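You operate a simulated robot arm through the tools that you are given. There is no shell and no other tool.

You are at the controls of a simulated two-armed robot. One attempt, no reset.

TASK
Pick up the pen with one hand, pass it to the other hand and put it in the inside of the sealer.

It is judged by the outcome, as a careful person would: the job done as asked, and still so three seconds after it is handed in. It fails if anything else is knocked over, pushed out of place, dropped, spilled or broken.

THE ROBOT
Two 7-joint arms with two-finger grippers on one trunk, on a base that moves. Base frame: it is fixed to the floor where the robot stands at the start and does not move with it; the origin is under the middle of the robot, x ahead of it, y to its left, z up. Readings come in m, degrees, newtons and seconds.
The left shoulder is at the start at [0.06, 0.123, 0.945], the right one opposite. With the tool pointing down near the work surface each hand reaches from about 0.36 to 0.8 m from the robot's upright axis, wherever it stands, measured 20 degrees to its own side. Places, roughly: inside of the sealer (25x25 cm) [4.22, 0.6, 0.82]; pen [0.5, 2, 0.75]. Payload 1.47 kg a hand.
Tool frame (each hand has its own): the origin (TCP) lies between the finger pads and is the grasp point; the fingertips stand 0.016 m ahead of it; z points along the fingers, y is the line along which they close. The gripper opens to 0.087 m; its body begins 0.055 m behind the TCP.
Orientation is told as [roll, pitch, yaw] about the base's x, y, z axes, in that order, counted from this pose: with the fingers straight down and closing along the base's y, the tool's x points along the base's -x, its y along +y and its z along -z.

THE INTERFACE
- The arms move only by the tool send_rows. It takes "left_steps", "right_steps" or both (then of equal length, played together; a hand with none holds still); each is a list of rows, each an object of numbers (a shift or turn left out is 0, a gripper value left out holds the last): "fingers": the finger opening in mm, from 0 to 87; "x", "y", "z": the shift along the tool's x, y, z in units of 250 mm (1.0 is 250 mm); "ax", "ay", "az": the turn, a rotation vector about the tool's x, y, z in units of 60 degrees (1.0 is 60 degrees). In form: [{"fingers": .., "x": .., "y": .., "z": .., "ax": .., "ay": .., "az": ..}, ...]. A call has 1 to 20 rows; each row is the pose to reach, as a shift and turn from the pose commanded when the call began, along the tool's axes at that moment. A call with a number of a shift or a turn outside -1 to 1 is refused whole. A row lasts 0.2 s, in which the tool goes at most 0.05 m and 8.6 degrees; a call with a longer step from one row to the next is refused whole, and so is a gripper value outside its range. A pose out of reach is approached as far as the arm can. The call stops where the force on the tool passes 40 N (or 10 N more than at its start, if that is more) or the arm is blocked; 0.2 s more then pass. Each finger travels about 0.153 m/s and halts on what it meets, pressing with about 28 N; the grip force reading is that of the motor and also rises with nothing between the fingers. The clock runs only during rows and for 0.2 s after the last one: add rows that repeat a pose to give the fingers time. It gives the time, the measured TCP pose, the force on the tool (base axes), the opening and the grip force at its end, in the units of the frame above (readings bear some noise), with the torque about the TCP (base axes, N m) and any sound that the robot's microphone picked up, and new pictures: "pictures" is both (left out), scene, wrist or none (wrist: the cameras of the hands that moved).
- Cameras (640 x 400 px; columns grow to the right, rows downward): "scene" is now at [0.0967, -0.004, 1.5148]; the picture's right is [-0.06, -1.00, 0.00], its down [-0.61, 0.04, -0.79] and it looks along [0.79, -0.05, -0.61] (base axes); focal length 281 px, centre (320, 200). "left" rides on the left gripper at [0.073, -0.012, -0.09] in its tool frame; the picture's right is [0.16, 0.99, 0.00], its down [-0.72, 0.12, -0.68] and it looks along [-0.67, 0.11, 0.73] (tool axes); focal length 247 px, centre (320, 200). "right" rides on the right gripper at [0.073, 0.012, -0.09] in its tool frame; the picture's right is [-0.16, 0.99, 0.00], its down [-0.72, -0.12, -0.68] and it looks along [-0.67, -0.11, 0.73] (tool axes); focal length 247 px, centre (320, 200). There is no depth. A picture from a camera that has moved, and an enlarged one, comes with that camera's place and axes in the base frame and with its lens.
- slide_trunk(by): moves the trunk up (or, below 0, down) by that many m; the arms and the scene camera ride with it, the base frame stays. It gives what a move gives, with no picture.
- base_move(legs): drives the robot by 1 to 6 legs, each [ahead, left, turn to the left] in m, m and degrees, along the robot's own axes; the way and the turn of a leg run together, so that a leg with both is an arc; at most 1.5 m and 180 degrees a leg. The arms and the cameras ride along, it lands a little off, and it stops where it bumps. It gives what a move gives, and a new picture of the scene camera.
- turn_head(pan, tilt): turns the head with the scene camera to pan (to the left, within 120 degrees either way) and tilt (down, from -29 to 69), counted from straight ahead of the robot. It gives what a move gives, and a new picture of the scene camera.
- close_up(camera, box): a new picture of the part [left, top, right, bottom] of that camera's present view, enlarged. It takes no simulated time.
- job_done(): hands the job in; it is judged then, once.

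Places have to be worked out from the pictures, the camera data and where the tool is seen. Open the grippers and draw the arms clear of the work before you hand the job in, unless the task says otherwise.

The tools are called after ">>>" as name(argument=value, ...) on one line, values as JSON. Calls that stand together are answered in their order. send_rows: Moves the arms, as the interface text tells. Its arguments: {"type":"object","properties":{"left_steps":{"type":"array","items":{"type":"object","properties":{"fingers":{"type":"number"},"x":{"type":"number"},"y":{"type":"number"},"z":{"type":"number"},"ax":{"type":"number"},"ay":{"type":"number"},"az":{"type":"number"}}}},"right_steps":{"type":"array","items":{"type":"object","properties":{"fingers":{"type":"number"},"x":{"type":"number"},"y":{"type":"number"},"z":{"type":"number"},"ax":{"type":"number"},"ay":{"type":"number"},"az":{"type":"number"}}}},"pictures":{"type":"string","enum":["both","scene","wrist","none"]}},"required":[]} The other tools are called the same way: slide_trunk (by) moves the trunk up or down; base_move (legs) drives the base; turn_head (pan, tilt) turns the head that bears the scene camera; close_up (camera, box) takes an enlarged picture of a part of a camera's view; job_done () hands the job in.

At the start:

```text
t: 0.0
left_tcp_pos: [0.4768, 0.1522, 1.0844]
left_tcp_rot: [0.1, 0.1, 0.0]
left_wrist_force: [-0.3, 0.2, -0.2]
left_wrist_torque: [-0.02, -0.01, -0.04]
left_gripper_width: 0.0868
left_gripper_force: 0.0
right_tcp_pos: [0.5098, -0.1767, 0.9828]
right_tcp_rot: [0.0, 0.0, 0.1]
right_wrist_force: [0.1, -0.1, 0.2]
right_wrist_torque: [0.02, -0.02, 0.01]
right_gripper_width: 0.0871
right_gripper_force: 0.0
trunk travel left (down, up): [-0.1, 0.13]
robot x, y, heading: [-0.0009, 0.002, 0.3]
head pan, tilt (commanded): [-3.6, 37.4]
```

scene: 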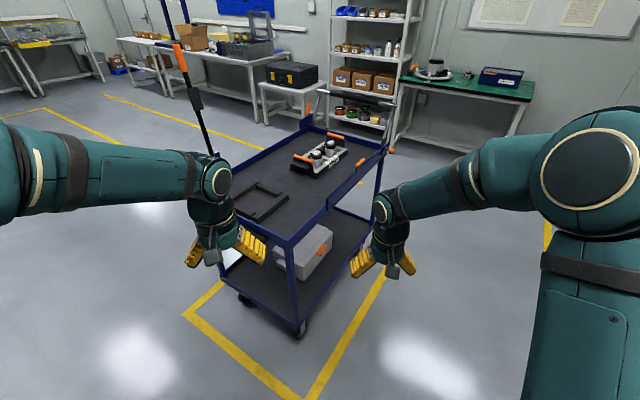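
right: 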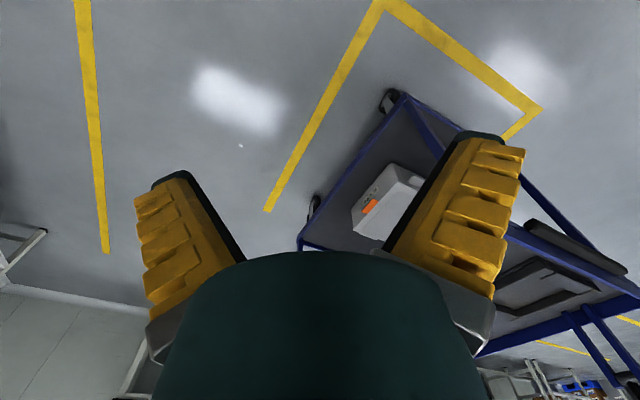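
left: 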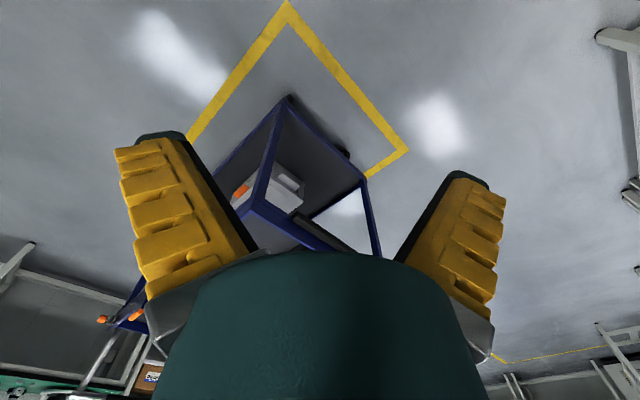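

I start by looking around: the pen should be to the left at about [0.5, 2, 0.75], so I turn the head left.

>>> turn_head(pan=75, tilt=25)

```text
t: 1.5
left_tcp_pos: [0.477, 0.153, 1.0851]
left_tcp_rot: [0.0, 0.1, 0.0]
left_wrist_force: [-0.4, 0.6, 0.0]
left_wrist_torque: [0.0, 0.01, 0.0]
left_gripper_width: 0.0867
left_gripper_force: 0.2
right_tcp_pos: [0.5102, -0.1776, 0.9828]
right_tcp_rot: [0.0, 0.0, 0.0]
right_wrist_force: [-0.1, 0.7, 0.6]
right_wrist_torque: [-0.01, 0.02, -0.02]
right_gripper_width: 0.0868
right_gripper_force: 0.1
trunk travel left (down, up): [-0.1, 0.13]
robot x, y, heading: [-0.0031, -0.0004, 0.1]
head pan, tilt (commanded): [75.0, 25.0]
camera scene: at [0.0341, 0.0905, 1.5342], right [0.97, -0.26, 0.0], down [-0.11, -0.41, -0.91], along [0.24, 0.88, -0.42], focal length 281 px, centre (320, 200)
```

scene: 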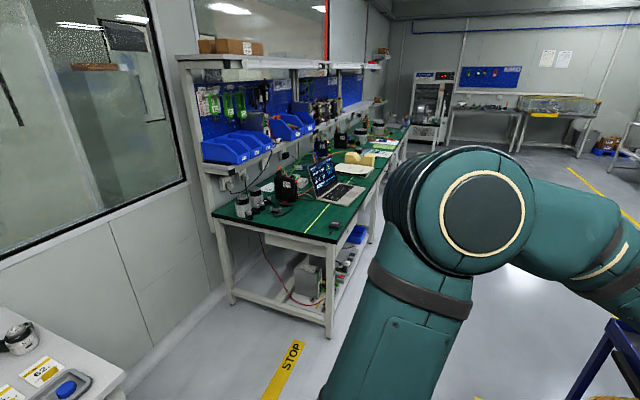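

The given pen place projects to around (314,184), near the laptop on the green bench. I enlarge that region.

>>> close_up(camera="scene", box=[220, 110, 420, 250])

>>> turn_head(pan=-5, tilt=12)

```text
2.86 times, centred on (320, 180) of scene
camera zoom: at [0.0341, 0.0905, 1.5342], right [0.97, -0.26, 0.0], down [-0.11, -0.41, -0.91], along [0.24, 0.88, -0.42], focal length 804 px, centre (320, 257)
```

zoom: 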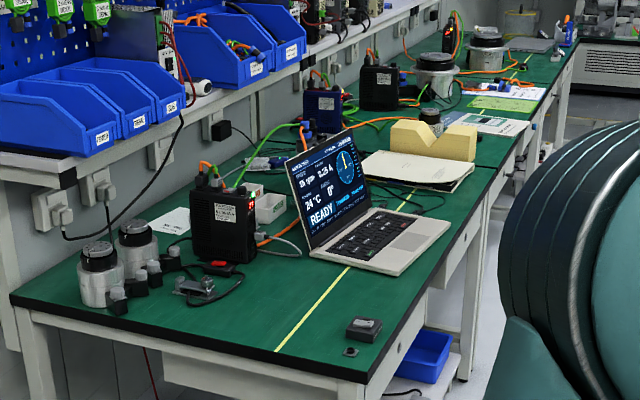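

```text
t: 3.0
left_tcp_pos: [0.4784, 0.1523, 1.0859]
left_tcp_rot: [0.0, 0.0, 0.0]
left_wrist_force: [0.5, -0.2, 0.5]
left_wrist_torque: [0.03, 0.01, -0.03]
left_gripper_width: 0.0871
left_gripper_force: 0.0
right_tcp_pos: [0.5102, -0.1773, 0.9843]
right_tcp_rot: [0.1, 0.0, 0.0]
right_wrist_force: [0.8, -0.4, 0.8]
right_wrist_torque: [0.02, -0.02, 0.04]
right_gripper_width: 0.0871
right_gripper_force: 0.0
trunk travel left (down, up): [-0.1, 0.13]
robot x, y, heading: [-0.0009, -0.0029, 0.0]
head pan, tilt (commanded): [-5.0, 12.0]
camera scene: at [0.1031, -0.0066, 1.5554], right [-0.09, -1.0, 0.0], down [-0.21, 0.02, -0.98], along [0.97, -0.08, -0.21], focal length 281 px, centre (320, 200)
```

scene: 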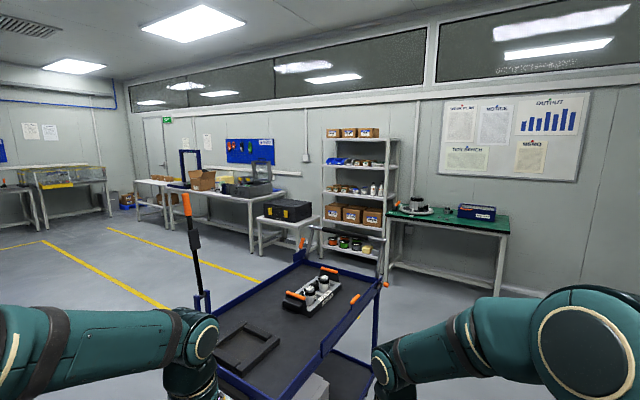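

The sealer should project near (253,190) here, i.e. the dark box with an open lid. I enlarge it.

>>> close_up(camera="scene", box=[170, 130, 330, 230])

>>> close_up(camera="scene", box=[210, 145, 290, 195])

```text
4.00 times, centred on (250, 180) of scene
camera zoom: at [0.1031, -0.0066, 1.5554], right [-0.09, -1.0, 0.0], down [-0.21, 0.02, -0.98], along [0.97, -0.08, -0.21], focal length 1125 px, centre (600, 280)
```

zoom: 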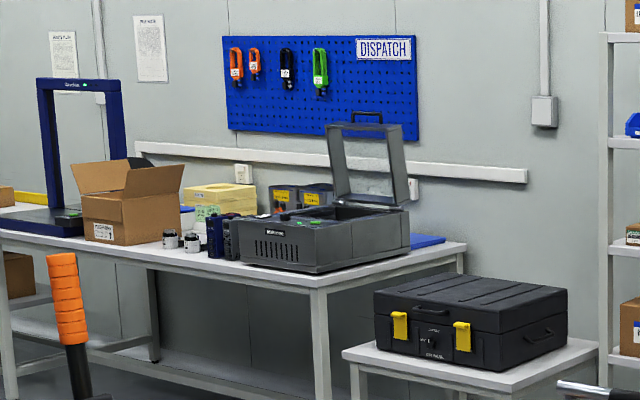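

```text
8.00 times, centred on (250, 170) of scene
camera zoom: at [0.1031, -0.0066, 1.5554], right [-0.09, -1.0, 0.0], down [-0.21, 0.02, -0.98], along [0.97, -0.08, -0.21], focal length 2250 px, centre (880, 440)
```

zoom: 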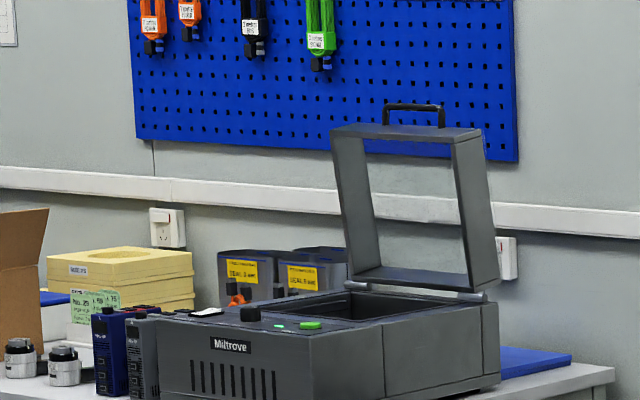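

The sealer is the grey "Miltrove" box with its lid up on the dispatch bench. The pen bench runs obliquely (its front edge about along [0.62, 0.78]), so I turn in place to face it, checking as I go.

>>> base_move(legs=[[0, 0, 90]])

>>> turn_head(pan=-30, tilt=40)

```text
t: 7.3
left_tcp_pos: [-0.1578, 0.4758, 1.0866]
left_tcp_rot: [0.0, 0.0, 90.6]
left_wrist_force: [0.4, -0.6, 0.3]
left_wrist_torque: [-0.01, -0.01, -0.02]
left_gripper_width: 0.0869
left_gripper_force: 0.1
right_tcp_pos: [0.1724, 0.5111, 0.9821]
right_tcp_rot: [0.0, 0.0, 90.6]
right_wrist_force: [0.1, 1.1, -0.3]
right_wrist_torque: [0.02, 0.03, 0.01]
right_gripper_width: 0.0869
right_gripper_force: 0.2
trunk travel left (down, up): [-0.1, 0.13]
robot x, y, heading: [0.0007, 0.0028, 90.6]
head pan, tilt (commanded): [-5.0, 12.0]
camera scene: at [0.0071, 0.1044, 1.5554], right [1.0, -0.08, 0.0], down [-0.02, -0.21, -0.98], along [0.08, 0.98, -0.21], focal length 281 px, centre (320, 200)
```

scene: 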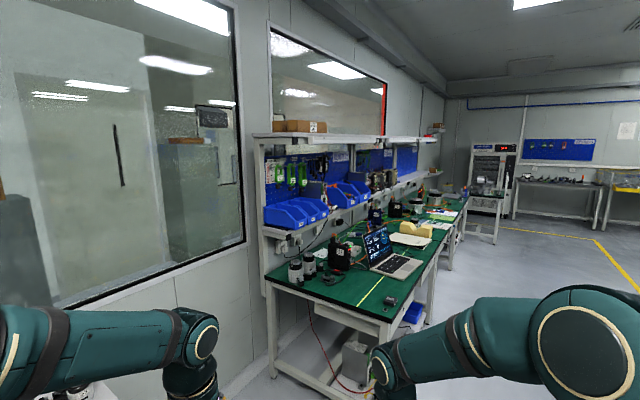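

```text
t: 8.2
left_tcp_pos: [-0.1566, 0.4757, 1.0853]
left_tcp_rot: [-0.1, 0.0, 90.6]
left_wrist_force: [-0.4, 0.0, 0.3]
left_wrist_torque: [-0.03, -0.01, 0.0]
left_gripper_width: 0.087
left_gripper_force: 0.1
right_tcp_pos: [0.1712, 0.5117, 0.9836]
right_tcp_rot: [0.0, 0.0, 90.6]
right_wrist_force: [0.8, -0.3, -0.9]
right_wrist_torque: [0.0, 0.01, -0.01]
right_gripper_width: 0.0871
right_gripper_force: 0.0
trunk travel left (down, up): [-0.1, 0.13]
robot x, y, heading: [-0.0007, 0.0002, 90.5]
head pan, tilt (commanded): [-30.0, 40.0]
camera scene: at [0.0418, 0.0856, 1.511], right [0.87, -0.49, 0.0], down [-0.32, -0.56, -0.77], along [0.38, 0.67, -0.64], focal length 281 px, centre (320, 200)
```

scene: 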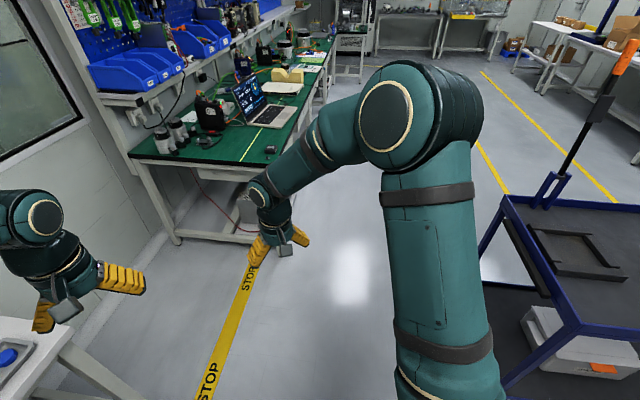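

The corridor between the cart and the bench is about 1 m wide; the cart's near side runs parallel to the bench edge. I turn another 51° to face the bench, then sidestep to the right along it.

>>> base_move(legs=[[0, 0, 51]])

>>> turn_head(pan=-70, tilt=40)

```text
t: 10.9
left_tcp_pos: [-0.471, 0.1712, 1.0855]
left_tcp_rot: [0.0, 0.1, 142.3]
left_wrist_force: [0.0, 0.1, -0.6]
left_wrist_torque: [-0.02, 0.0, -0.01]
left_gripper_width: 0.0868
left_gripper_force: 0.0
right_tcp_pos: [-0.2958, 0.4513, 0.9834]
right_tcp_rot: [0.1, 0.1, 142.3]
right_wrist_force: [0.6, -0.3, 0.0]
right_wrist_torque: [0.01, -0.02, 0.02]
right_gripper_width: 0.087
right_gripper_force: 0.0
trunk travel left (down, up): [-0.1, 0.13]
robot x, y, heading: [0.0016, 0.0031, 142.4]
head pan, tilt (commanded): [-30.0, 40.0]
camera scene: at [-0.0401, 0.0861, 1.5109], right [0.93, 0.38, 0.0], down [0.24, -0.59, -0.77], along [-0.29, 0.71, -0.64], focal length 281 px, centre (320, 200)
```

scene: 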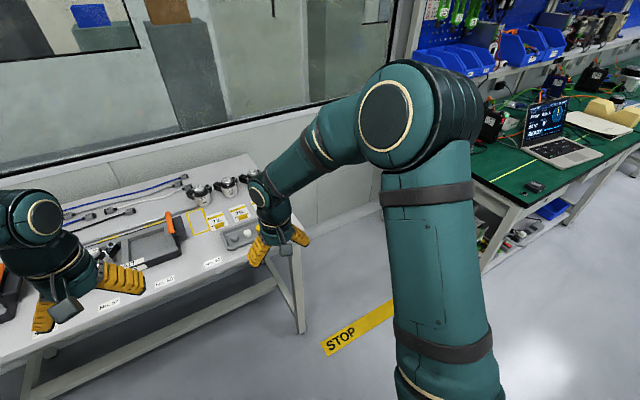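

```text
t: 12.0
left_tcp_pos: [-0.4718, 0.1713, 1.0854]
left_tcp_rot: [0.0, 0.0, 142.3]
left_wrist_force: [-0.2, 0.5, -0.3]
left_wrist_torque: [0.02, 0.04, -0.01]
left_gripper_width: 0.0869
left_gripper_force: 0.1
right_tcp_pos: [-0.2958, 0.4527, 0.9825]
right_tcp_rot: [0.1, 0.0, 142.3]
right_wrist_force: [-0.3, -1.0, 0.5]
right_wrist_torque: [-0.01, -0.01, 0.0]
right_gripper_width: 0.0869
right_gripper_force: 0.0
trunk travel left (down, up): [-0.1, 0.13]
robot x, y, heading: [-0.0032, 0.0014, 142.5]
head pan, tilt (commanded): [-70.0, 40.0]
camera scene: at [0.0181, 0.0886, 1.5109], right [0.95, -0.3, 0.0], down [-0.2, -0.61, -0.77], along [0.23, 0.73, -0.64], focal length 281 px, centre (320, 200)
```

scene: 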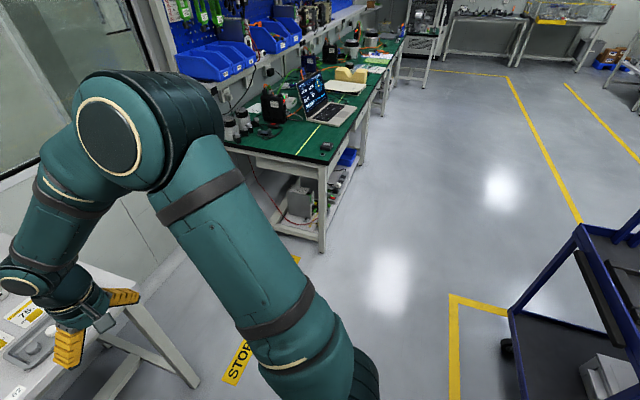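

The way to the right is clear between bench and cart. I sidestep about 1.0 m to the right, then a bit more with a small back-off.

>>> base_move(legs=[[-0.05, -1.0, 0], [-0.1, -0.7, 0]])

>>> turn_head(pan=-5, tilt=40)

```text
t: 27.2
left_tcp_pos: [0.6832, 1.416, 1.0856]
left_tcp_rot: [0.0, 0.0, 141.4]
left_wrist_force: [-0.3, 0.5, -0.8]
left_wrist_torque: [0.01, 0.0, -0.02]
left_gripper_width: 0.087
left_gripper_force: 0.0
right_tcp_pos: [0.8631, 1.695, 0.9816]
right_tcp_rot: [0.0, 0.0, 141.5]
right_wrist_force: [0.3, 0.0, -0.3]
right_wrist_torque: [-0.02, 0.01, -0.01]
right_gripper_width: 0.0868
right_gripper_force: 0.0
trunk travel left (down, up): [-0.1, 0.13]
robot x, y, heading: [1.148, 1.2418, 141.7]
head pan, tilt (commanded): [-70.0, 40.0]
camera scene: at [1.1704, 1.3278, 1.5109], right [0.95, -0.32, 0.0], down [-0.2, -0.61, -0.77], along [0.24, 0.73, -0.64], focal length 281 px, centre (320, 200)
```

scene: 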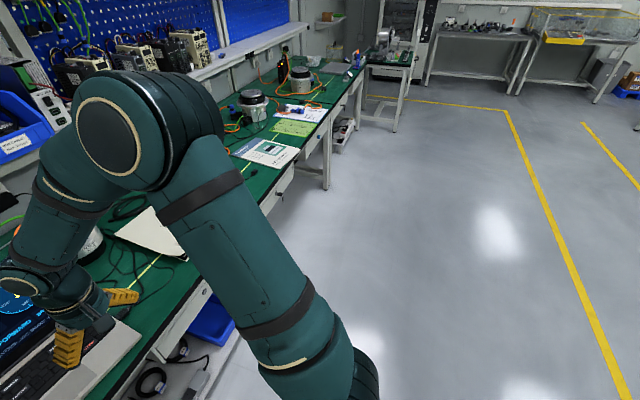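

```text
t: 28.5
left_tcp_pos: [0.6825, 1.4169, 1.0855]
left_tcp_rot: [0.1, 0.1, 141.5]
left_wrist_force: [-0.1, 0.5, -0.4]
left_wrist_torque: [-0.01, 0.01, -0.02]
left_gripper_width: 0.087
left_gripper_force: 0.1
right_tcp_pos: [0.8623, 1.6956, 0.984]
right_tcp_rot: [0.0, 0.0, 141.4]
right_wrist_force: [0.0, -0.1, -0.4]
right_wrist_torque: [0.02, 0.0, 0.01]
right_gripper_width: 0.0872
right_gripper_force: 0.0
trunk travel left (down, up): [-0.1, 0.13]
robot x, y, heading: [1.1527, 1.2377, 141.5]
head pan, tilt (commanded): [-5.0, 40.0]
camera scene: at [1.0817, 1.3056, 1.5109], right [0.69, 0.72, 0.0], down [0.47, -0.44, -0.77], along [-0.56, 0.53, -0.64], focal length 281 px, centre (320, 200)
```

scene: 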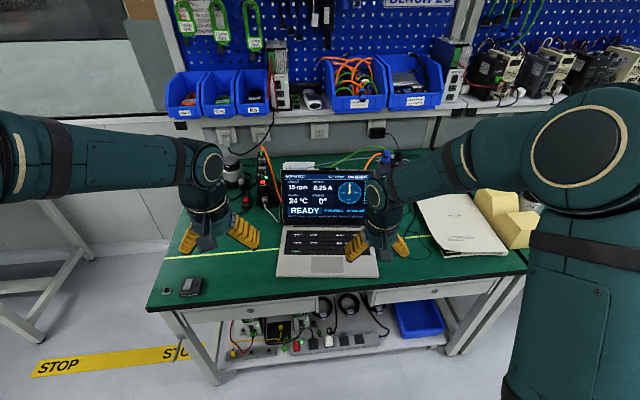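

I now face the bench with the laptop in front. The predicted pen place falls behind the laptop screen, so I enlarge the region around it.

>>> close_up(camera="scene", box=[220, 130, 420, 255])

>>> close_up(camera="scene", box=[380, 160, 540, 260])

>>> close_up(camera="right", box=[0, 0, 640, 400])

>>> close_up(camera="left", box=[0, 0, 640, 400])

```text
3.20 times, centred on (320, 192) of scene
camera zoom: at [1.0817, 1.3056, 1.5109], right [0.69, 0.72, 0.0], down [0.47, -0.44, -0.77], along [-0.56, 0.53, -0.64], focal length 900 px, centre (320, 224)
```

zoom: 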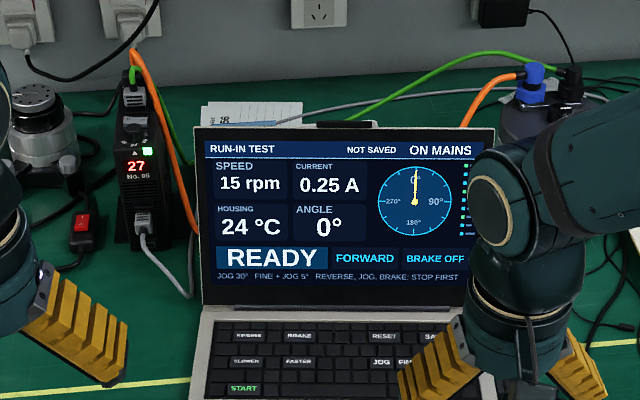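

```text
4.00 times, centred on (460, 210) of scene
camera zoom: at [1.0817, 1.3056, 1.5109], right [0.69, 0.72, 0.0], down [0.47, -0.44, -0.77], along [-0.56, 0.53, -0.64], focal length 1125 px, centre (-240, 160)
```

zoom: 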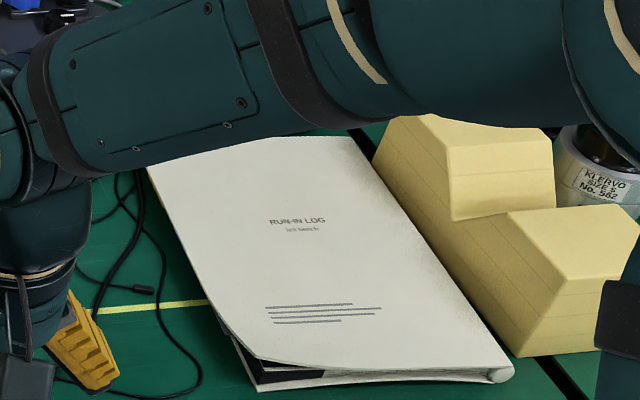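

```text
1.00 times, centred on (320, 200) of right (not enlarged: the box is as wide or as high as the picture)
camera zoom: at [0.9117, 1.6421, 1.073], right [-0.74, -0.67, 0.0], down [-0.49, 0.54, 0.68], along [-0.46, 0.5, -0.73], focal length 247 px, centre (320, 200)
```

zoom: 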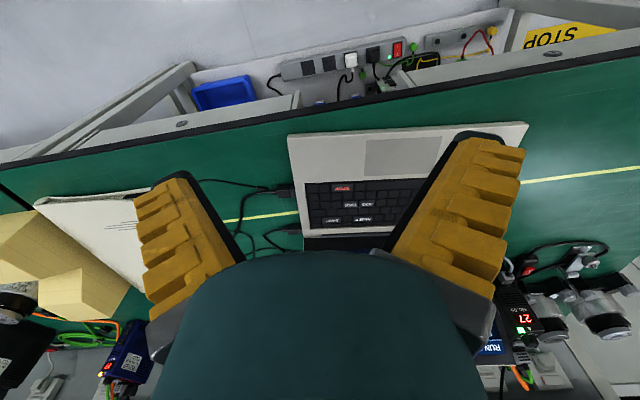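

```text
1.00 times, centred on (320, 200) of left (not enlarged: the box is as wide or as high as the picture)
camera zoom: at [0.748, 1.3802, 1.1767], right [-0.49, -0.87, 0.0], down [-0.64, 0.36, 0.68], along [-0.59, 0.33, -0.73], focal length 247 px, centre (320, 200)
```

zoom: 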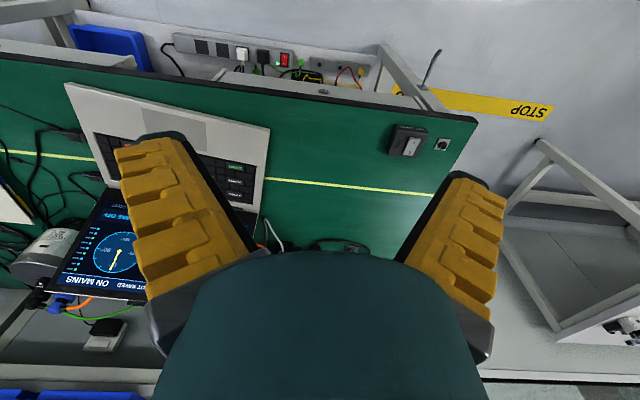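

The pen is not visible; something dark peeks out just behind the top of the laptop screen near centre. I raise the trunk to see over the screen.

>>> slide_trunk(by=0.13)

>>> turn_head(pan=-10, tilt=40)

>>> close_up(camera="scene", box=[240, 140, 480, 290])

```text
t: 30.1
left_tcp_pos: [0.6822, 1.4174, 1.2157]
left_tcp_rot: [0.0, 0.0, 141.5]
left_wrist_force: [-0.4, 0.0, 0.6]
left_wrist_torque: [0.02, -0.02, 0.0]
left_gripper_width: 0.0873
left_gripper_force: 0.0
right_tcp_pos: [0.8625, 1.6946, 1.1117]
right_tcp_rot: [0.1, 0.0, 141.5]
right_wrist_force: [-0.3, 0.0, -0.2]
right_wrist_torque: [0.0, -0.01, 0.01]
right_gripper_width: 0.0868
right_gripper_force: 0.1
trunk travel left (down, up): [-0.23, 0.0]
robot x, y, heading: [1.1531, 1.2409, 141.3]
head pan, tilt (commanded): [-5.0, 40.0]
```

```text
t: 30.8
left_tcp_pos: [0.6831, 1.4176, 1.2162]
left_tcp_rot: [0.0, 0.0, 141.6]
left_wrist_force: [0.0, 0.2, -0.3]
left_wrist_torque: [-0.02, -0.02, 0.0]
left_gripper_width: 0.087
left_gripper_force: 0.0
right_tcp_pos: [0.8621, 1.6965, 1.1125]
right_tcp_rot: [0.0, 0.0, 141.6]
right_wrist_force: [0.1, 0.0, -0.6]
right_wrist_torque: [-0.01, 0.0, 0.01]
right_gripper_width: 0.087
right_gripper_force: 0.0
trunk travel left (down, up): [-0.23, 0.0]
robot x, y, heading: [1.1482, 1.2388, 141.5]
head pan, tilt (commanded): [-10.0, 40.0]
camera scene: at [1.087, 1.3107, 1.6409], right [0.75, 0.66, 0.0], down [0.43, -0.48, -0.77], along [-0.51, 0.57, -0.64], focal length 281 px, centre (320, 200)
```

scene: 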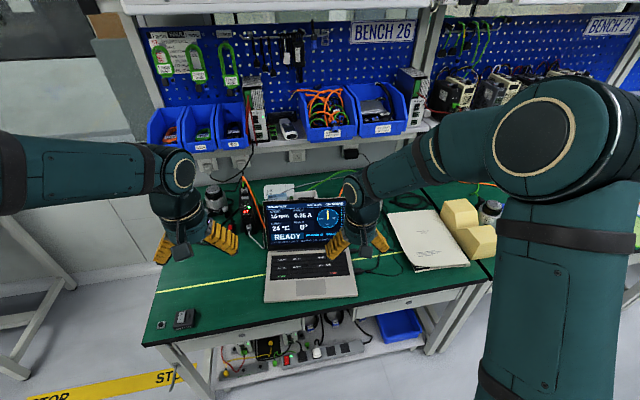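

```text
2.67 times, centred on (360, 215) of scene
camera zoom: at [1.087, 1.3107, 1.6409], right [0.75, 0.66, 0.0], down [0.43, -0.48, -0.77], along [-0.51, 0.57, -0.64], focal length 750 px, centre (213, 160)
```

zoom: 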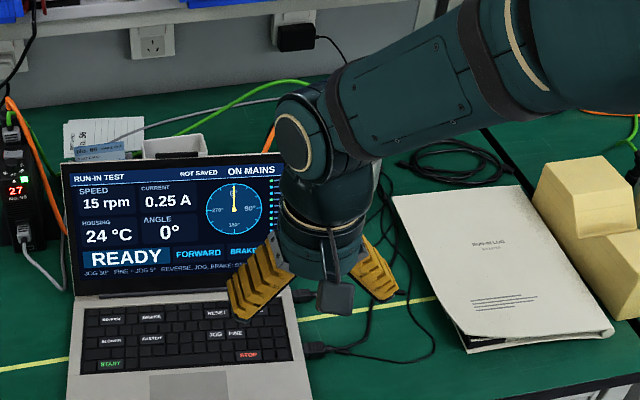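

Behind the screen there is a small white tray and a card; the pen is probably hidden there. Before driving closer I look down to see how much room the base has in front of the bench.

>>> turn_head(pan=0, tilt=69)

```text
t: 31.7
left_tcp_pos: [0.6814, 1.4172, 1.2155]
left_tcp_rot: [0.0, 0.0, 141.5]
left_wrist_force: [-1.3, 0.3, -0.8]
left_wrist_torque: [0.01, 0.0, 0.01]
left_gripper_width: 0.0869
left_gripper_force: 0.1
right_tcp_pos: [0.862, 1.6959, 1.113]
right_tcp_rot: [-0.1, 0.0, 141.5]
right_wrist_force: [0.5, 0.2, 1.3]
right_wrist_torque: [-0.02, 0.0, -0.04]
right_gripper_width: 0.087
right_gripper_force: 0.0
trunk travel left (down, up): [-0.23, 0.0]
robot x, y, heading: [1.1532, 1.2387, 141.4]
head pan, tilt (commanded): [0.0, 68.8]
camera scene: at [1.0996, 1.2819, 1.6049], right [0.62, 0.78, 0.0], down [0.73, -0.58, -0.36], along [-0.28, 0.23, -0.93], focal length 281 px, centre (320, 200)
```

scene: 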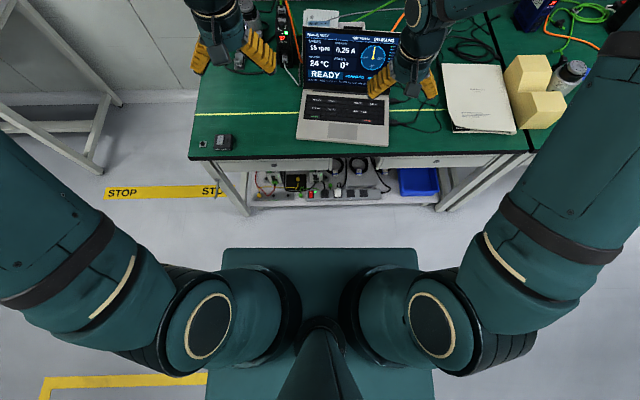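

The base box front stands roughly 0.2 m short of the bench edge/shelf. I move forward 0.13 m carefully, then extend the right hand high over the laptop to look behind it with its wrist camera.

>>> base_move(legs=[[0.13, -0.1, 0]])

```text
t: 33.2
left_tcp_pos: [0.6448, 1.5799, 1.2151]
left_tcp_rot: [0.0, 0.0, 141.2]
left_wrist_force: [0.3, -0.3, 0.0]
left_wrist_torque: [0.01, -0.03, 0.04]
left_gripper_width: 0.0866
left_gripper_force: 0.1
right_tcp_pos: [0.8276, 1.8569, 1.1136]
right_tcp_rot: [0.0, 0.0, 141.1]
right_wrist_force: [0.1, 0.1, -0.3]
right_wrist_torque: [-0.05, -0.01, -0.04]
right_gripper_width: 0.0871
right_gripper_force: 0.1
trunk travel left (down, up): [-0.23, 0.0]
robot x, y, heading: [1.1125, 1.3961, 141.3]
head pan, tilt (commanded): [0.0, 68.8]
camera scene: at [1.0617, 1.4423, 1.6048], right [0.63, 0.78, 0.0], down [0.73, -0.59, -0.36], along [-0.28, 0.23, -0.93], focal length 281 px, centre (320, 200)
```

scene: 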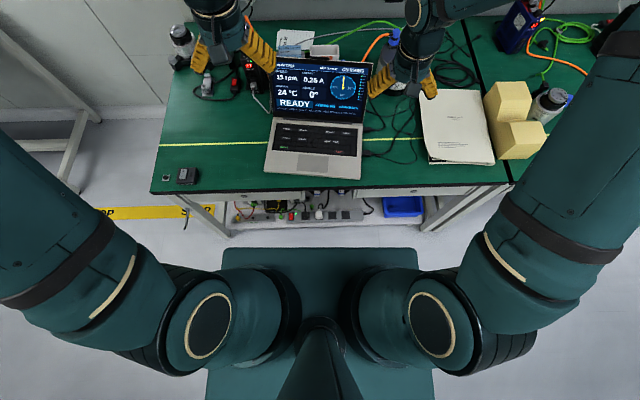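

I stretch the right hand forward 0.25 m at its present height (well above the screen) to look with the wrist camera.

>>> send_rows(right_steps=[{"x": -0.2, "z": -0.04}, {"x": -0.4, "z": -0.08}, {"x": -0.6, "z": -0.12}, {"x": -0.8, "z": -0.16}, {"x": -1.0, "z": -0.2}], pictures="both")

```text
refused: row 1 steps farther than a row can; nothing moved
```

The diagonal step was slightly too long; I use smaller steps.

>>> send_rows(right_steps=[{"x": -0.18, "z": -0.03}, {"x": -0.36, "z": -0.06}, {"x": -0.54, "z": -0.09}, {"x": -0.72, "z": -0.12}, {"x": -0.9, "z": -0.15}, {"x": -1.0, "z": -0.17}], pictures="both")

```text
t: 34.6
left_tcp_pos: [0.6461, 1.5793, 1.2166]
left_tcp_rot: [0.1, 0.0, 141.1]
left_wrist_force: [0.3, 0.1, 0.1]
left_wrist_torque: [0.02, 0.02, -0.03]
left_gripper_width: 0.0868
left_gripper_force: 0.0
right_tcp_pos: [0.6373, 2.0075, 1.1524]
right_tcp_rot: [0.0, 0.2, 141.2]
right_wrist_force: [0.2, -0.2, 0.0]
right_wrist_torque: [0.02, 0.01, 0.0]
right_gripper_width: 0.0874
right_gripper_force: 0.0
right hand out of reach, approached as far as the arm can: row 6
trunk travel left (down, up): [-0.23, 0.0]
robot x, y, heading: [1.1128, 1.4004, 141.0]
head pan, tilt (commanded): [0.0, 68.8]
camera scene: at [1.062, 1.4415, 1.6048], right [0.63, 0.78, 0.0], down [0.73, -0.59, -0.36], along [-0.28, 0.23, -0.93], focal length 281 px, centre (320, 200)
camera right: at [0.6872, 1.9544, 1.2435], right [-0.74, -0.67, 0.0], down [-0.49, 0.55, 0.68], along [-0.45, 0.5, -0.73], focal length 247 px, centre (320, 200)
```

scene: 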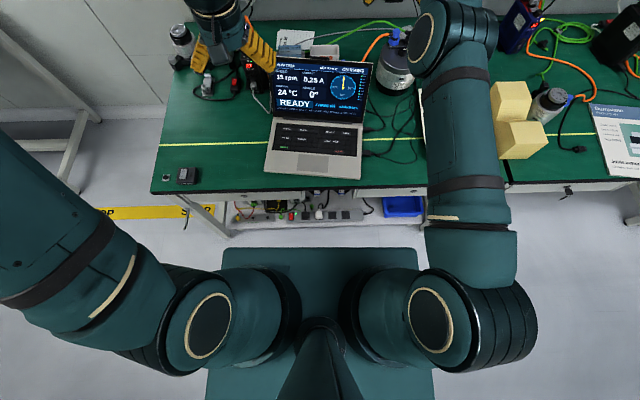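
right: 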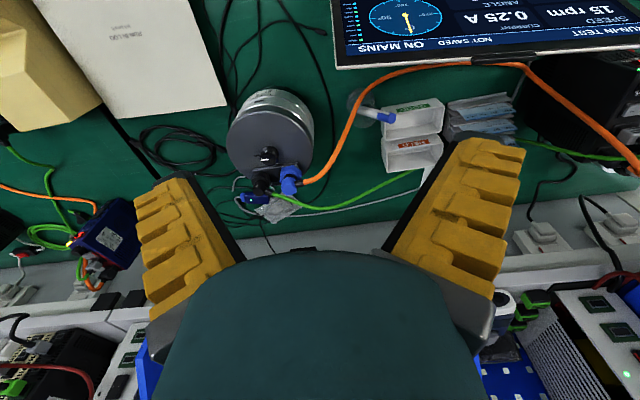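

Now I see behind the laptop: a motor cylinder, a two-compartment white tray, cards, and something like a blue-ended pen at about (370,110). I enlarge it.

>>> close_up(camera="right", box=[320, 60, 480, 190])

>>> close_up(camera="right", box=[340, 80, 400, 130])

>>> close_up(camera="scene", box=[260, 0, 420, 100])

```text
3.08 times, centred on (400, 125) of right
camera zoom: at [0.6872, 1.9544, 1.2435], right [-0.74, -0.67, 0.0], down [-0.49, 0.55, 0.68], along [-0.45, 0.5, -0.73], focal length 760 px, centre (74, 431)
```

zoom: 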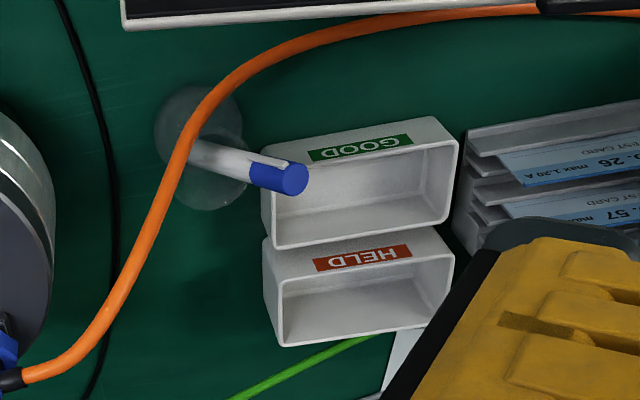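

```text
8.00 times, centred on (370, 105) of right
camera zoom: at [0.6872, 1.9544, 1.2435], right [-0.74, -0.67, 0.0], down [-0.49, 0.55, 0.68], along [-0.45, 0.5, -0.73], focal length 1976 px, centre (-80, 960)
```

zoom: 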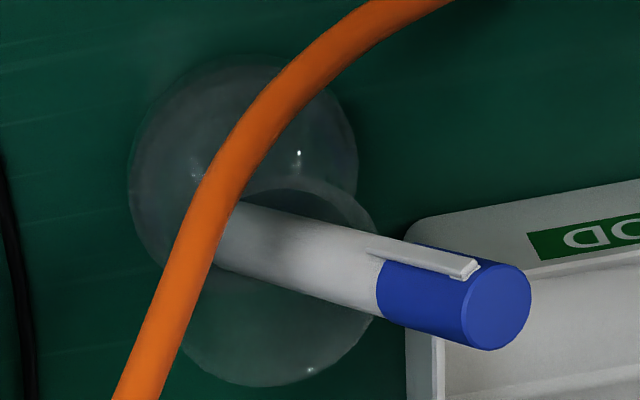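

```text
4.00 times, centred on (340, 50) of scene
camera zoom: at [1.062, 1.4415, 1.6048], right [0.63, 0.78, 0.0], down [0.73, -0.59, -0.36], along [-0.28, 0.23, -0.93], focal length 1125 px, centre (240, 800)
```

zoom: 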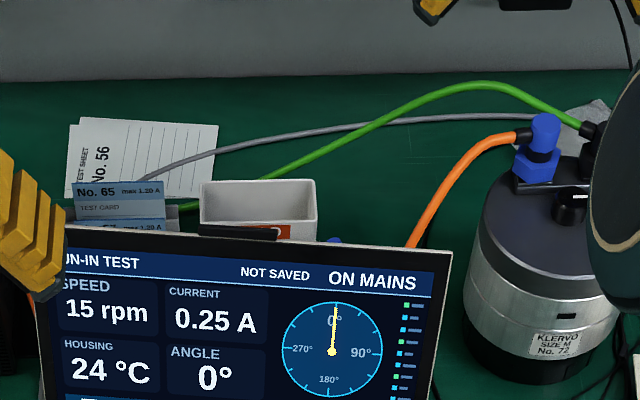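

The pen (white body, blue cap) stands leaning in a clear cup behind the laptop, its top around [0.50, 2.0, 0.88], with the orange cable passing close by. To learn how close the base can get, I lower the trunk 0.1 m to measure the base box by parallax (hands stay well above things).

>>> slide_trunk(by=-0.1)

>>> close_up(camera="scene", box=[0, 0, 640, 400])

>>> close_up(camera="right", box=[280, 40, 480, 165])

```text
t: 36.0
left_tcp_pos: [0.6455, 1.5797, 1.1155]
left_tcp_rot: [0.1, 0.0, 141.1]
left_wrist_force: [-0.8, -1.1, 0.3]
left_wrist_torque: [0.0, -0.02, 0.01]
left_gripper_width: 0.087
left_gripper_force: 0.1
right_tcp_pos: [0.6377, 2.0077, 1.0537]
right_tcp_rot: [0.0, 0.0, 141.1]
right_wrist_force: [0.3, 0.1, -0.2]
right_wrist_torque: [0.02, 0.01, -0.02]
right_gripper_width: 0.087
right_gripper_force: 0.0
trunk travel left (down, up): [-0.13, 0.1]
robot x, y, heading: [1.1089, 1.3985, 141.1]
head pan, tilt (commanded): [0.0, 68.8]
```

```text
1.00 times, centred on (320, 200) of scene (not enlarged: the box is as wide or as high as the picture)
camera zoom: at [1.0621, 1.4415, 1.505], right [0.63, 0.78, 0.0], down [0.73, -0.59, -0.36], along [-0.28, 0.23, -0.93], focal length 281 px, centre (320, 200)
```

zoom: 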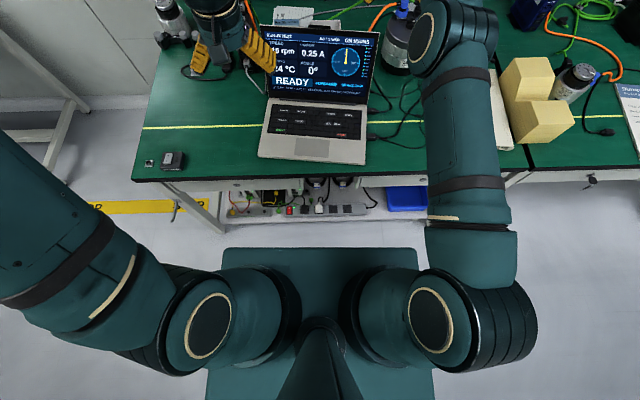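

```text
3.20 times, centred on (380, 102) of right
camera zoom: at [0.6873, 1.9546, 1.1447], right [-0.74, -0.67, 0.0], down [-0.49, 0.54, 0.68], along [-0.46, 0.51, -0.73], focal length 790 px, centre (128, 512)
```

zoom: 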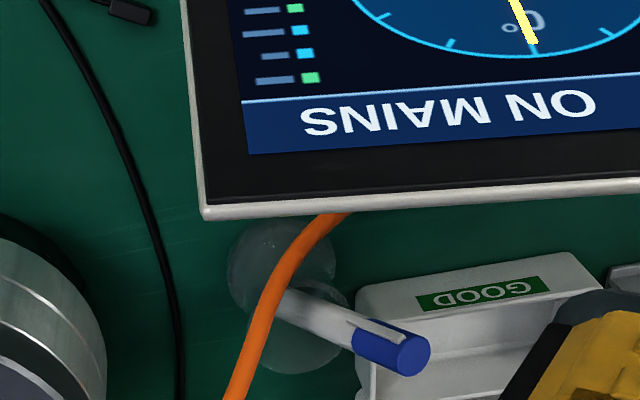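

Triangulating from the two views puts the pen's top near [0.497, 2.003, 0.882], about 0.11 m behind the laptop's screen (screen top z≈0.985). The teal box moved with the trunk, so it is the torso; I pan the head sideways to see the actual base extent.

>>> turn_head(pan=60, tilt=69)

>>> turn_head(pan=110, tilt=69)

```text
t: 37.3
left_tcp_pos: [0.6443, 1.5795, 1.116]
left_tcp_rot: [0.1, 0.0, 141.1]
left_wrist_force: [0.1, 0.6, 0.6]
left_wrist_torque: [-0.01, -0.01, 0.01]
left_gripper_width: 0.0871
left_gripper_force: 0.0
right_tcp_pos: [0.6376, 2.0079, 1.0545]
right_tcp_rot: [0.0, 0.0, 141.2]
right_wrist_force: [0.4, -0.1, -0.2]
right_wrist_torque: [0.02, 0.0, -0.02]
right_gripper_width: 0.0872
right_gripper_force: 0.1
trunk travel left (down, up): [-0.13, 0.1]
robot x, y, heading: [1.1133, 1.3974, 141.1]
head pan, tilt (commanded): [60.0, 68.8]
camera scene: at [1.0533, 1.3864, 1.5048], right [-0.36, 0.93, 0.0], down [0.87, 0.34, -0.36], along [-0.34, -0.13, -0.93], focal length 281 px, centre (320, 200)
```

scene: 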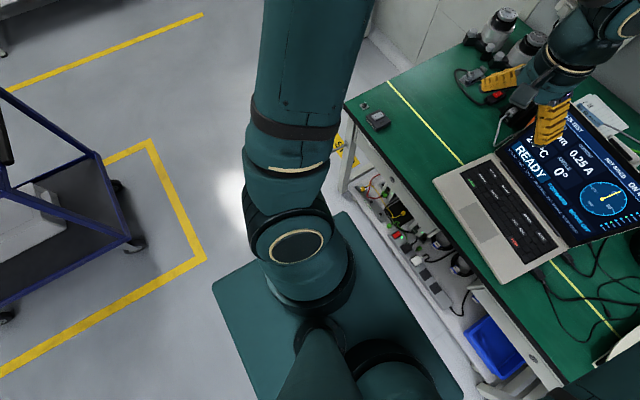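

```text
t: 38.5
left_tcp_pos: [0.646, 1.5799, 1.1145]
left_tcp_rot: [0.1, -0.1, 141.1]
left_wrist_force: [0.0, 0.6, 0.1]
left_wrist_torque: [0.01, 0.0, -0.01]
left_gripper_width: 0.0869
left_gripper_force: 0.1
right_tcp_pos: [0.6369, 2.0085, 1.0537]
right_tcp_rot: [-0.1, 0.0, 141.1]
right_wrist_force: [-0.1, -0.1, 0.1]
right_wrist_torque: [0.01, 0.04, 0.01]
right_gripper_width: 0.0872
right_gripper_force: 0.0
trunk travel left (down, up): [-0.13, 0.1]
robot x, y, heading: [1.1167, 1.3995, 141.1]
head pan, tilt (commanded): [110.0, 68.8]
camera scene: at [1.0873, 1.3536, 1.5048], right [-0.95, 0.32, 0.0], down [0.3, 0.88, -0.36], along [-0.12, -0.34, -0.93], focal length 281 px, centre (320, 200)
```

scene: 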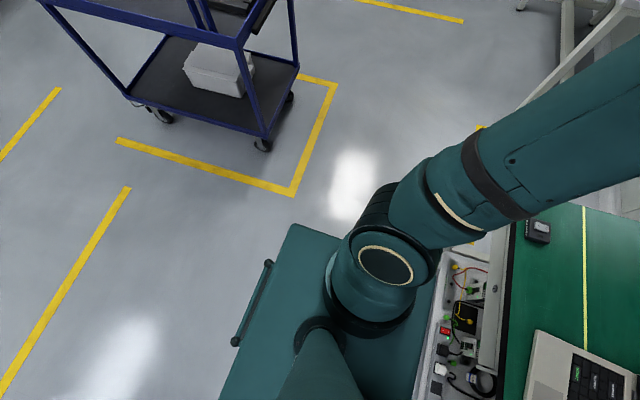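

The base itself is hidden under the torso, so I approach in a small step: 0.06 m forward and 0.1 m to the left, with the hand well above the objects.

>>> base_move(legs=[[0.06, 0.1, 0]])

>>> turn_head(pan=0, tilt=50)

>>> close_up(camera="right", box=[0, 0, 640, 400])

```text
t: 40.0
left_tcp_pos: [0.5345, 1.5346, 1.1159]
left_tcp_rot: [0.0, 0.1, 141.1]
left_wrist_force: [0.0, -0.2, 0.6]
left_wrist_torque: [-0.01, -0.01, 0.0]
left_gripper_width: 0.087
left_gripper_force: 0.1
right_tcp_pos: [0.5266, 1.9642, 1.0548]
right_tcp_rot: [0.0, 0.0, 141.1]
right_wrist_force: [-0.3, -0.3, 0.4]
right_wrist_torque: [0.0, 0.0, 0.0]
right_gripper_width: 0.087
right_gripper_force: 0.1
trunk travel left (down, up): [-0.13, 0.1]
robot x, y, heading: [1.005, 1.3546, 141.4]
head pan, tilt (commanded): [110.0, 68.8]
camera scene: at [0.9761, 1.3103, 1.5048], right [-0.95, 0.32, 0.0], down [0.3, 0.88, -0.36], along [-0.12, -0.34, -0.93], focal length 281 px, centre (320, 200)
```

scene: 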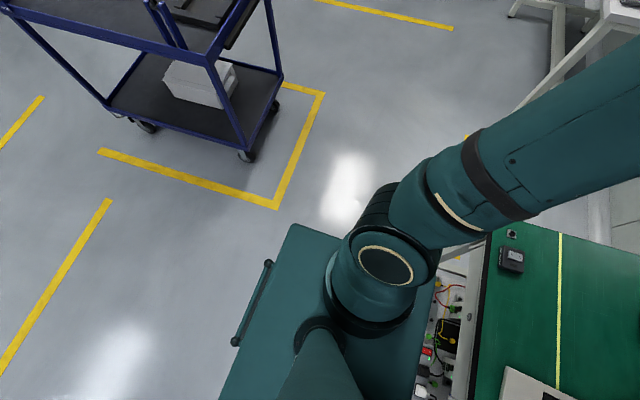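

```text
t: 41.9
left_tcp_pos: [0.5354, 1.5362, 1.1152]
left_tcp_rot: [0.0, 0.0, 141.1]
left_wrist_force: [0.3, -0.2, -0.2]
left_wrist_torque: [-0.05, -0.02, -0.01]
left_gripper_width: 0.0868
left_gripper_force: 0.1
right_tcp_pos: [0.5276, 1.9662, 1.0544]
right_tcp_rot: [-0.1, 0.0, 141.2]
right_wrist_force: [0.4, -0.6, 0.4]
right_wrist_torque: [0.01, 0.02, -0.01]
right_gripper_width: 0.0872
right_gripper_force: 0.0
trunk travel left (down, up): [-0.13, 0.1]
robot x, y, heading: [1.0025, 1.3556, 140.8]
head pan, tilt (commanded): [0.0, 50.0]
camera scene: at [0.9349, 1.4117, 1.5267], right [0.63, 0.78, 0.0], down [0.6, -0.48, -0.64], along [-0.5, 0.4, -0.77], focal length 281 px, centre (320, 200)
```

scene: 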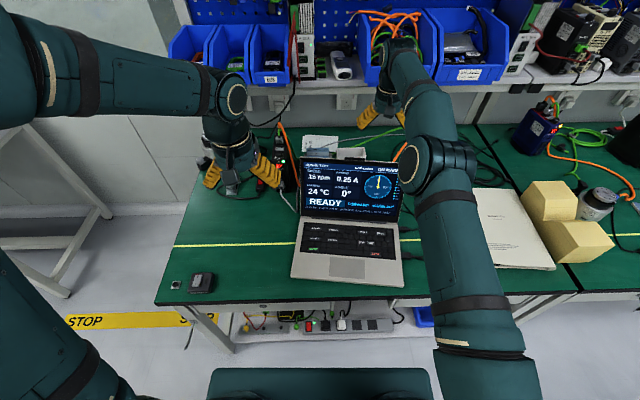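

```text
1.00 times, centred on (320, 200) of right (not enlarged: the box is as wide or as high as the picture)
camera zoom: at [0.5765, 1.9115, 1.1443], right [-0.74, -0.67, 0.0], down [-0.49, 0.54, 0.68], along [-0.46, 0.51, -0.73], focal length 247 px, centre (320, 200)
```

zoom: 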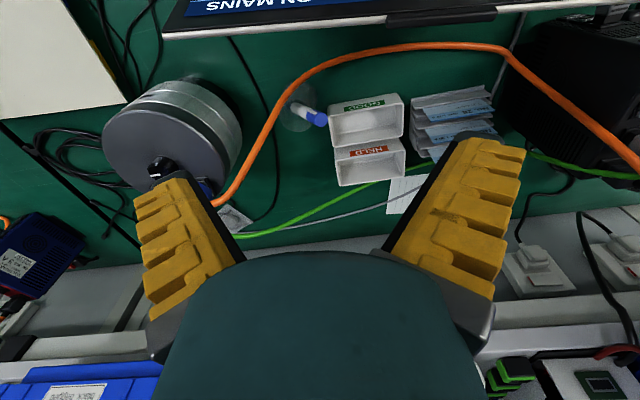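

No bump. The pen is now seen clear of the cable in the wrist view; I enlarge it for another triangulation.

>>> close_up(camera="right", box=[260, 70, 420, 170])

>>> close_up(camera="right", box=[270, 80, 350, 130])

>>> close_up(camera="left", box=[0, 0, 640, 400])

```text
4.00 times, centred on (340, 120) of right
camera zoom: at [0.5765, 1.9115, 1.1443], right [-0.74, -0.67, 0.0], down [-0.49, 0.54, 0.68], along [-0.46, 0.51, -0.73], focal length 988 px, centre (240, 520)
```

zoom: 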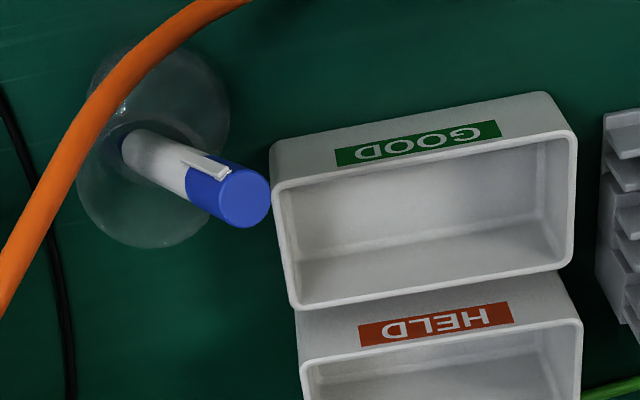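

```text
8.00 times, centred on (310, 105) of right
camera zoom: at [0.5765, 1.9115, 1.1443], right [-0.74, -0.67, 0.0], down [-0.49, 0.54, 0.68], along [-0.46, 0.51, -0.73], focal length 1976 px, centre (400, 960)
```

zoom: 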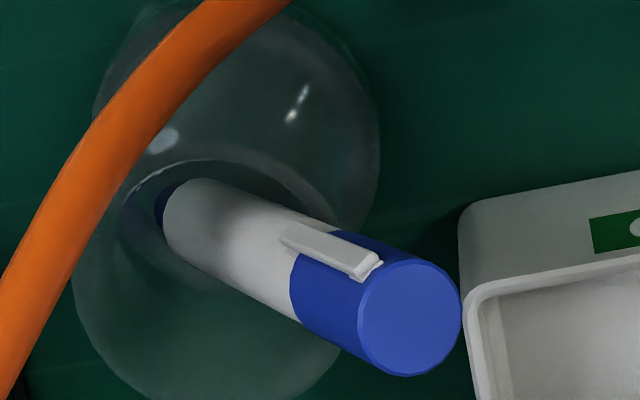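

```text
1.00 times, centred on (320, 200) of left (not enlarged: the box is as wide or as high as the picture)
camera zoom: at [0.6004, 1.499, 1.2067], right [-0.5, -0.87, 0.0], down [-0.64, 0.36, 0.68], along [-0.59, 0.34, -0.73], focal length 247 px, centre (320, 200)
```

zoom: 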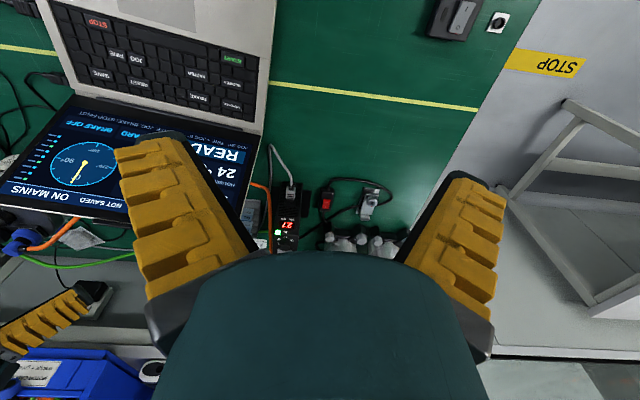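

Pen top ≈[0.494, 2.002, 0.88], leaning about 27° toward −y; cup rim z≈0.82; the cable passes ~3 cm on the +x side at z 0.81–0.86. I raise the trunk for forearm clearance over the screen and creep 0.04 m closer.

>>> slide_trunk(by=0.1)

>>> base_move(legs=[[0.04, 0.02, 0]])

```text
t: 43.2
left_tcp_pos: [0.5358, 1.5359, 1.2155]
left_tcp_rot: [0.0, 0.0, 141.1]
left_wrist_force: [-0.3, -0.1, 0.3]
left_wrist_torque: [0.02, 0.02, -0.01]
left_gripper_width: 0.0871
left_gripper_force: 0.1
right_tcp_pos: [0.5264, 1.9663, 1.1541]
right_tcp_rot: [-0.1, 0.1, 141.1]
right_wrist_force: [-0.4, -0.1, 0.8]
right_wrist_torque: [0.01, -0.01, 0.0]
right_gripper_width: 0.0871
right_gripper_force: 0.0
trunk travel left (down, up): [-0.23, 0.0]
robot x, y, heading: [1.0017, 1.3593, 141.1]
head pan, tilt (commanded): [0.0, 50.0]
```

```text
t: 44.1
left_tcp_pos: [0.4911, 1.5474, 1.2148]
left_tcp_rot: [0.1, 0.0, 141.1]
left_wrist_force: [-0.4, 0.7, -0.8]
left_wrist_torque: [0.0, -0.04, -0.01]
left_gripper_width: 0.0871
left_gripper_force: 0.1
right_tcp_pos: [0.4826, 1.9749, 1.1529]
right_tcp_rot: [-0.1, 0.1, 141.1]
right_wrist_force: [-0.9, 0.4, -0.9]
right_wrist_torque: [0.0, -0.03, 0.01]
right_gripper_width: 0.0869
right_gripper_force: 0.1
trunk travel left (down, up): [-0.23, 0.0]
robot x, y, heading: [0.9588, 1.3688, 141.2]
head pan, tilt (commanded): [0.0, 50.0]
camera scene: at [0.8901, 1.4217, 1.6267], right [0.63, 0.78, 0.0], down [0.6, -0.48, -0.64], along [-0.5, 0.4, -0.77], focal length 281 px, centre (320, 200)
```

scene: 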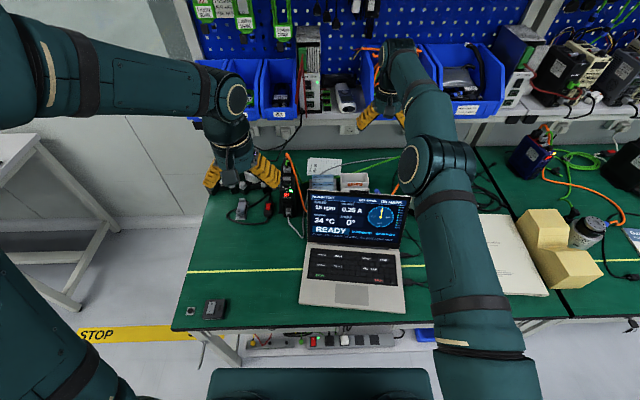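

No bump, and the pen is now about 0.78 m from the axis, 15° to the right. I rotate the right hand to yaw ≈81° (closing line across the pen's lean), narrow the fingers to 44 mm and come down a little above the pen.

>>> send_rows(right_steps=[{"fingers": 44, "x": -0.005, "y": -0.017, "z": 0.04, "az": 0.125}, {"x": -0.01, "y": -0.034, "z": 0.08, "az": 0.25}, {"x": -0.015, "y": -0.051, "z": 0.12, "az": 0.375}, {"x": -0.02, "y": -0.068, "z": 0.16, "az": 0.5}, {"x": -0.025, "y": -0.085, "z": 0.2, "az": 0.625}, {"x": -0.03, "y": -0.102, "z": 0.24, "az": 0.75}, {"x": -0.035, "y": -0.119, "z": 0.28, "az": 0.875}, {"x": -0.041, "y": -0.136, "z": 0.32, "az": 1.0}, {"x": -0.041, "y": -0.136, "z": 0.32, "az": 1.0}], pictures="both")

```text
t: 46.1
left_tcp_pos: [0.4916, 1.5461, 1.2161]
left_tcp_rot: [0.0, 0.0, 141.1]
left_wrist_force: [0.2, -0.1, 0.2]
left_wrist_torque: [0.02, 0.01, -0.03]
left_gripper_width: 0.0869
left_gripper_force: 0.1
right_tcp_pos: [0.4975, 2.0077, 1.0749]
right_tcp_rot: [0.0, 0.0, 80.9]
right_wrist_force: [0.6, -0.7, 0.4]
right_wrist_torque: [-0.01, -0.01, 0.0]
right_gripper_width: 0.0495
right_gripper_force: 3.3
trunk travel left (down, up): [-0.23, 0.0]
robot x, y, heading: [0.957, 1.3642, 141.2]
head pan, tilt (commanded): [0.0, 50.0]
camera scene: at [0.8919, 1.4211, 1.6268], right [0.63, 0.78, 0.0], down [0.6, -0.48, -0.64], along [-0.5, 0.4, -0.77], focal length 281 px, centre (320, 200)
camera right: at [0.4756, 1.9383, 1.1645], right [-0.95, 0.31, 0.0], down [0.23, 0.7, 0.68], along [0.21, 0.65, -0.73], focal length 247 px, centre (320, 200)
```

scene: 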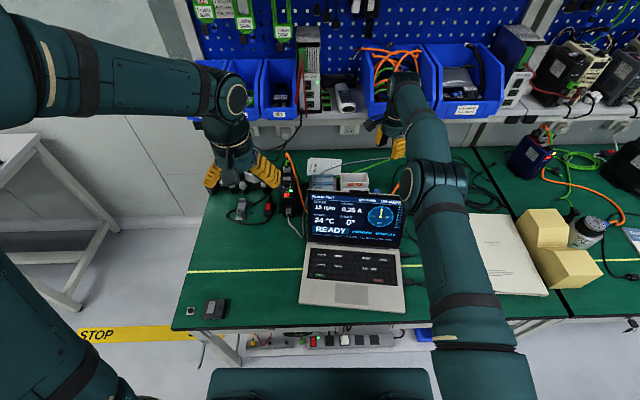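
right: 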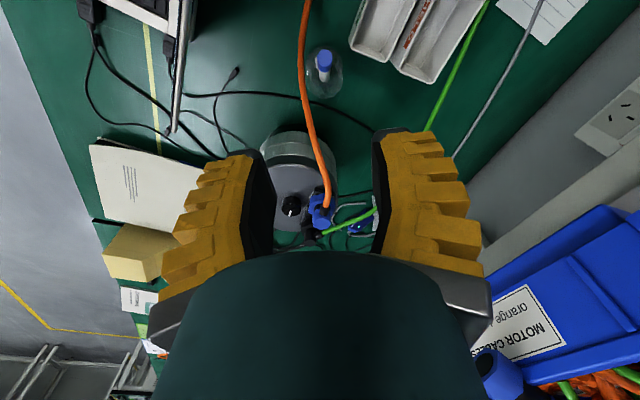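

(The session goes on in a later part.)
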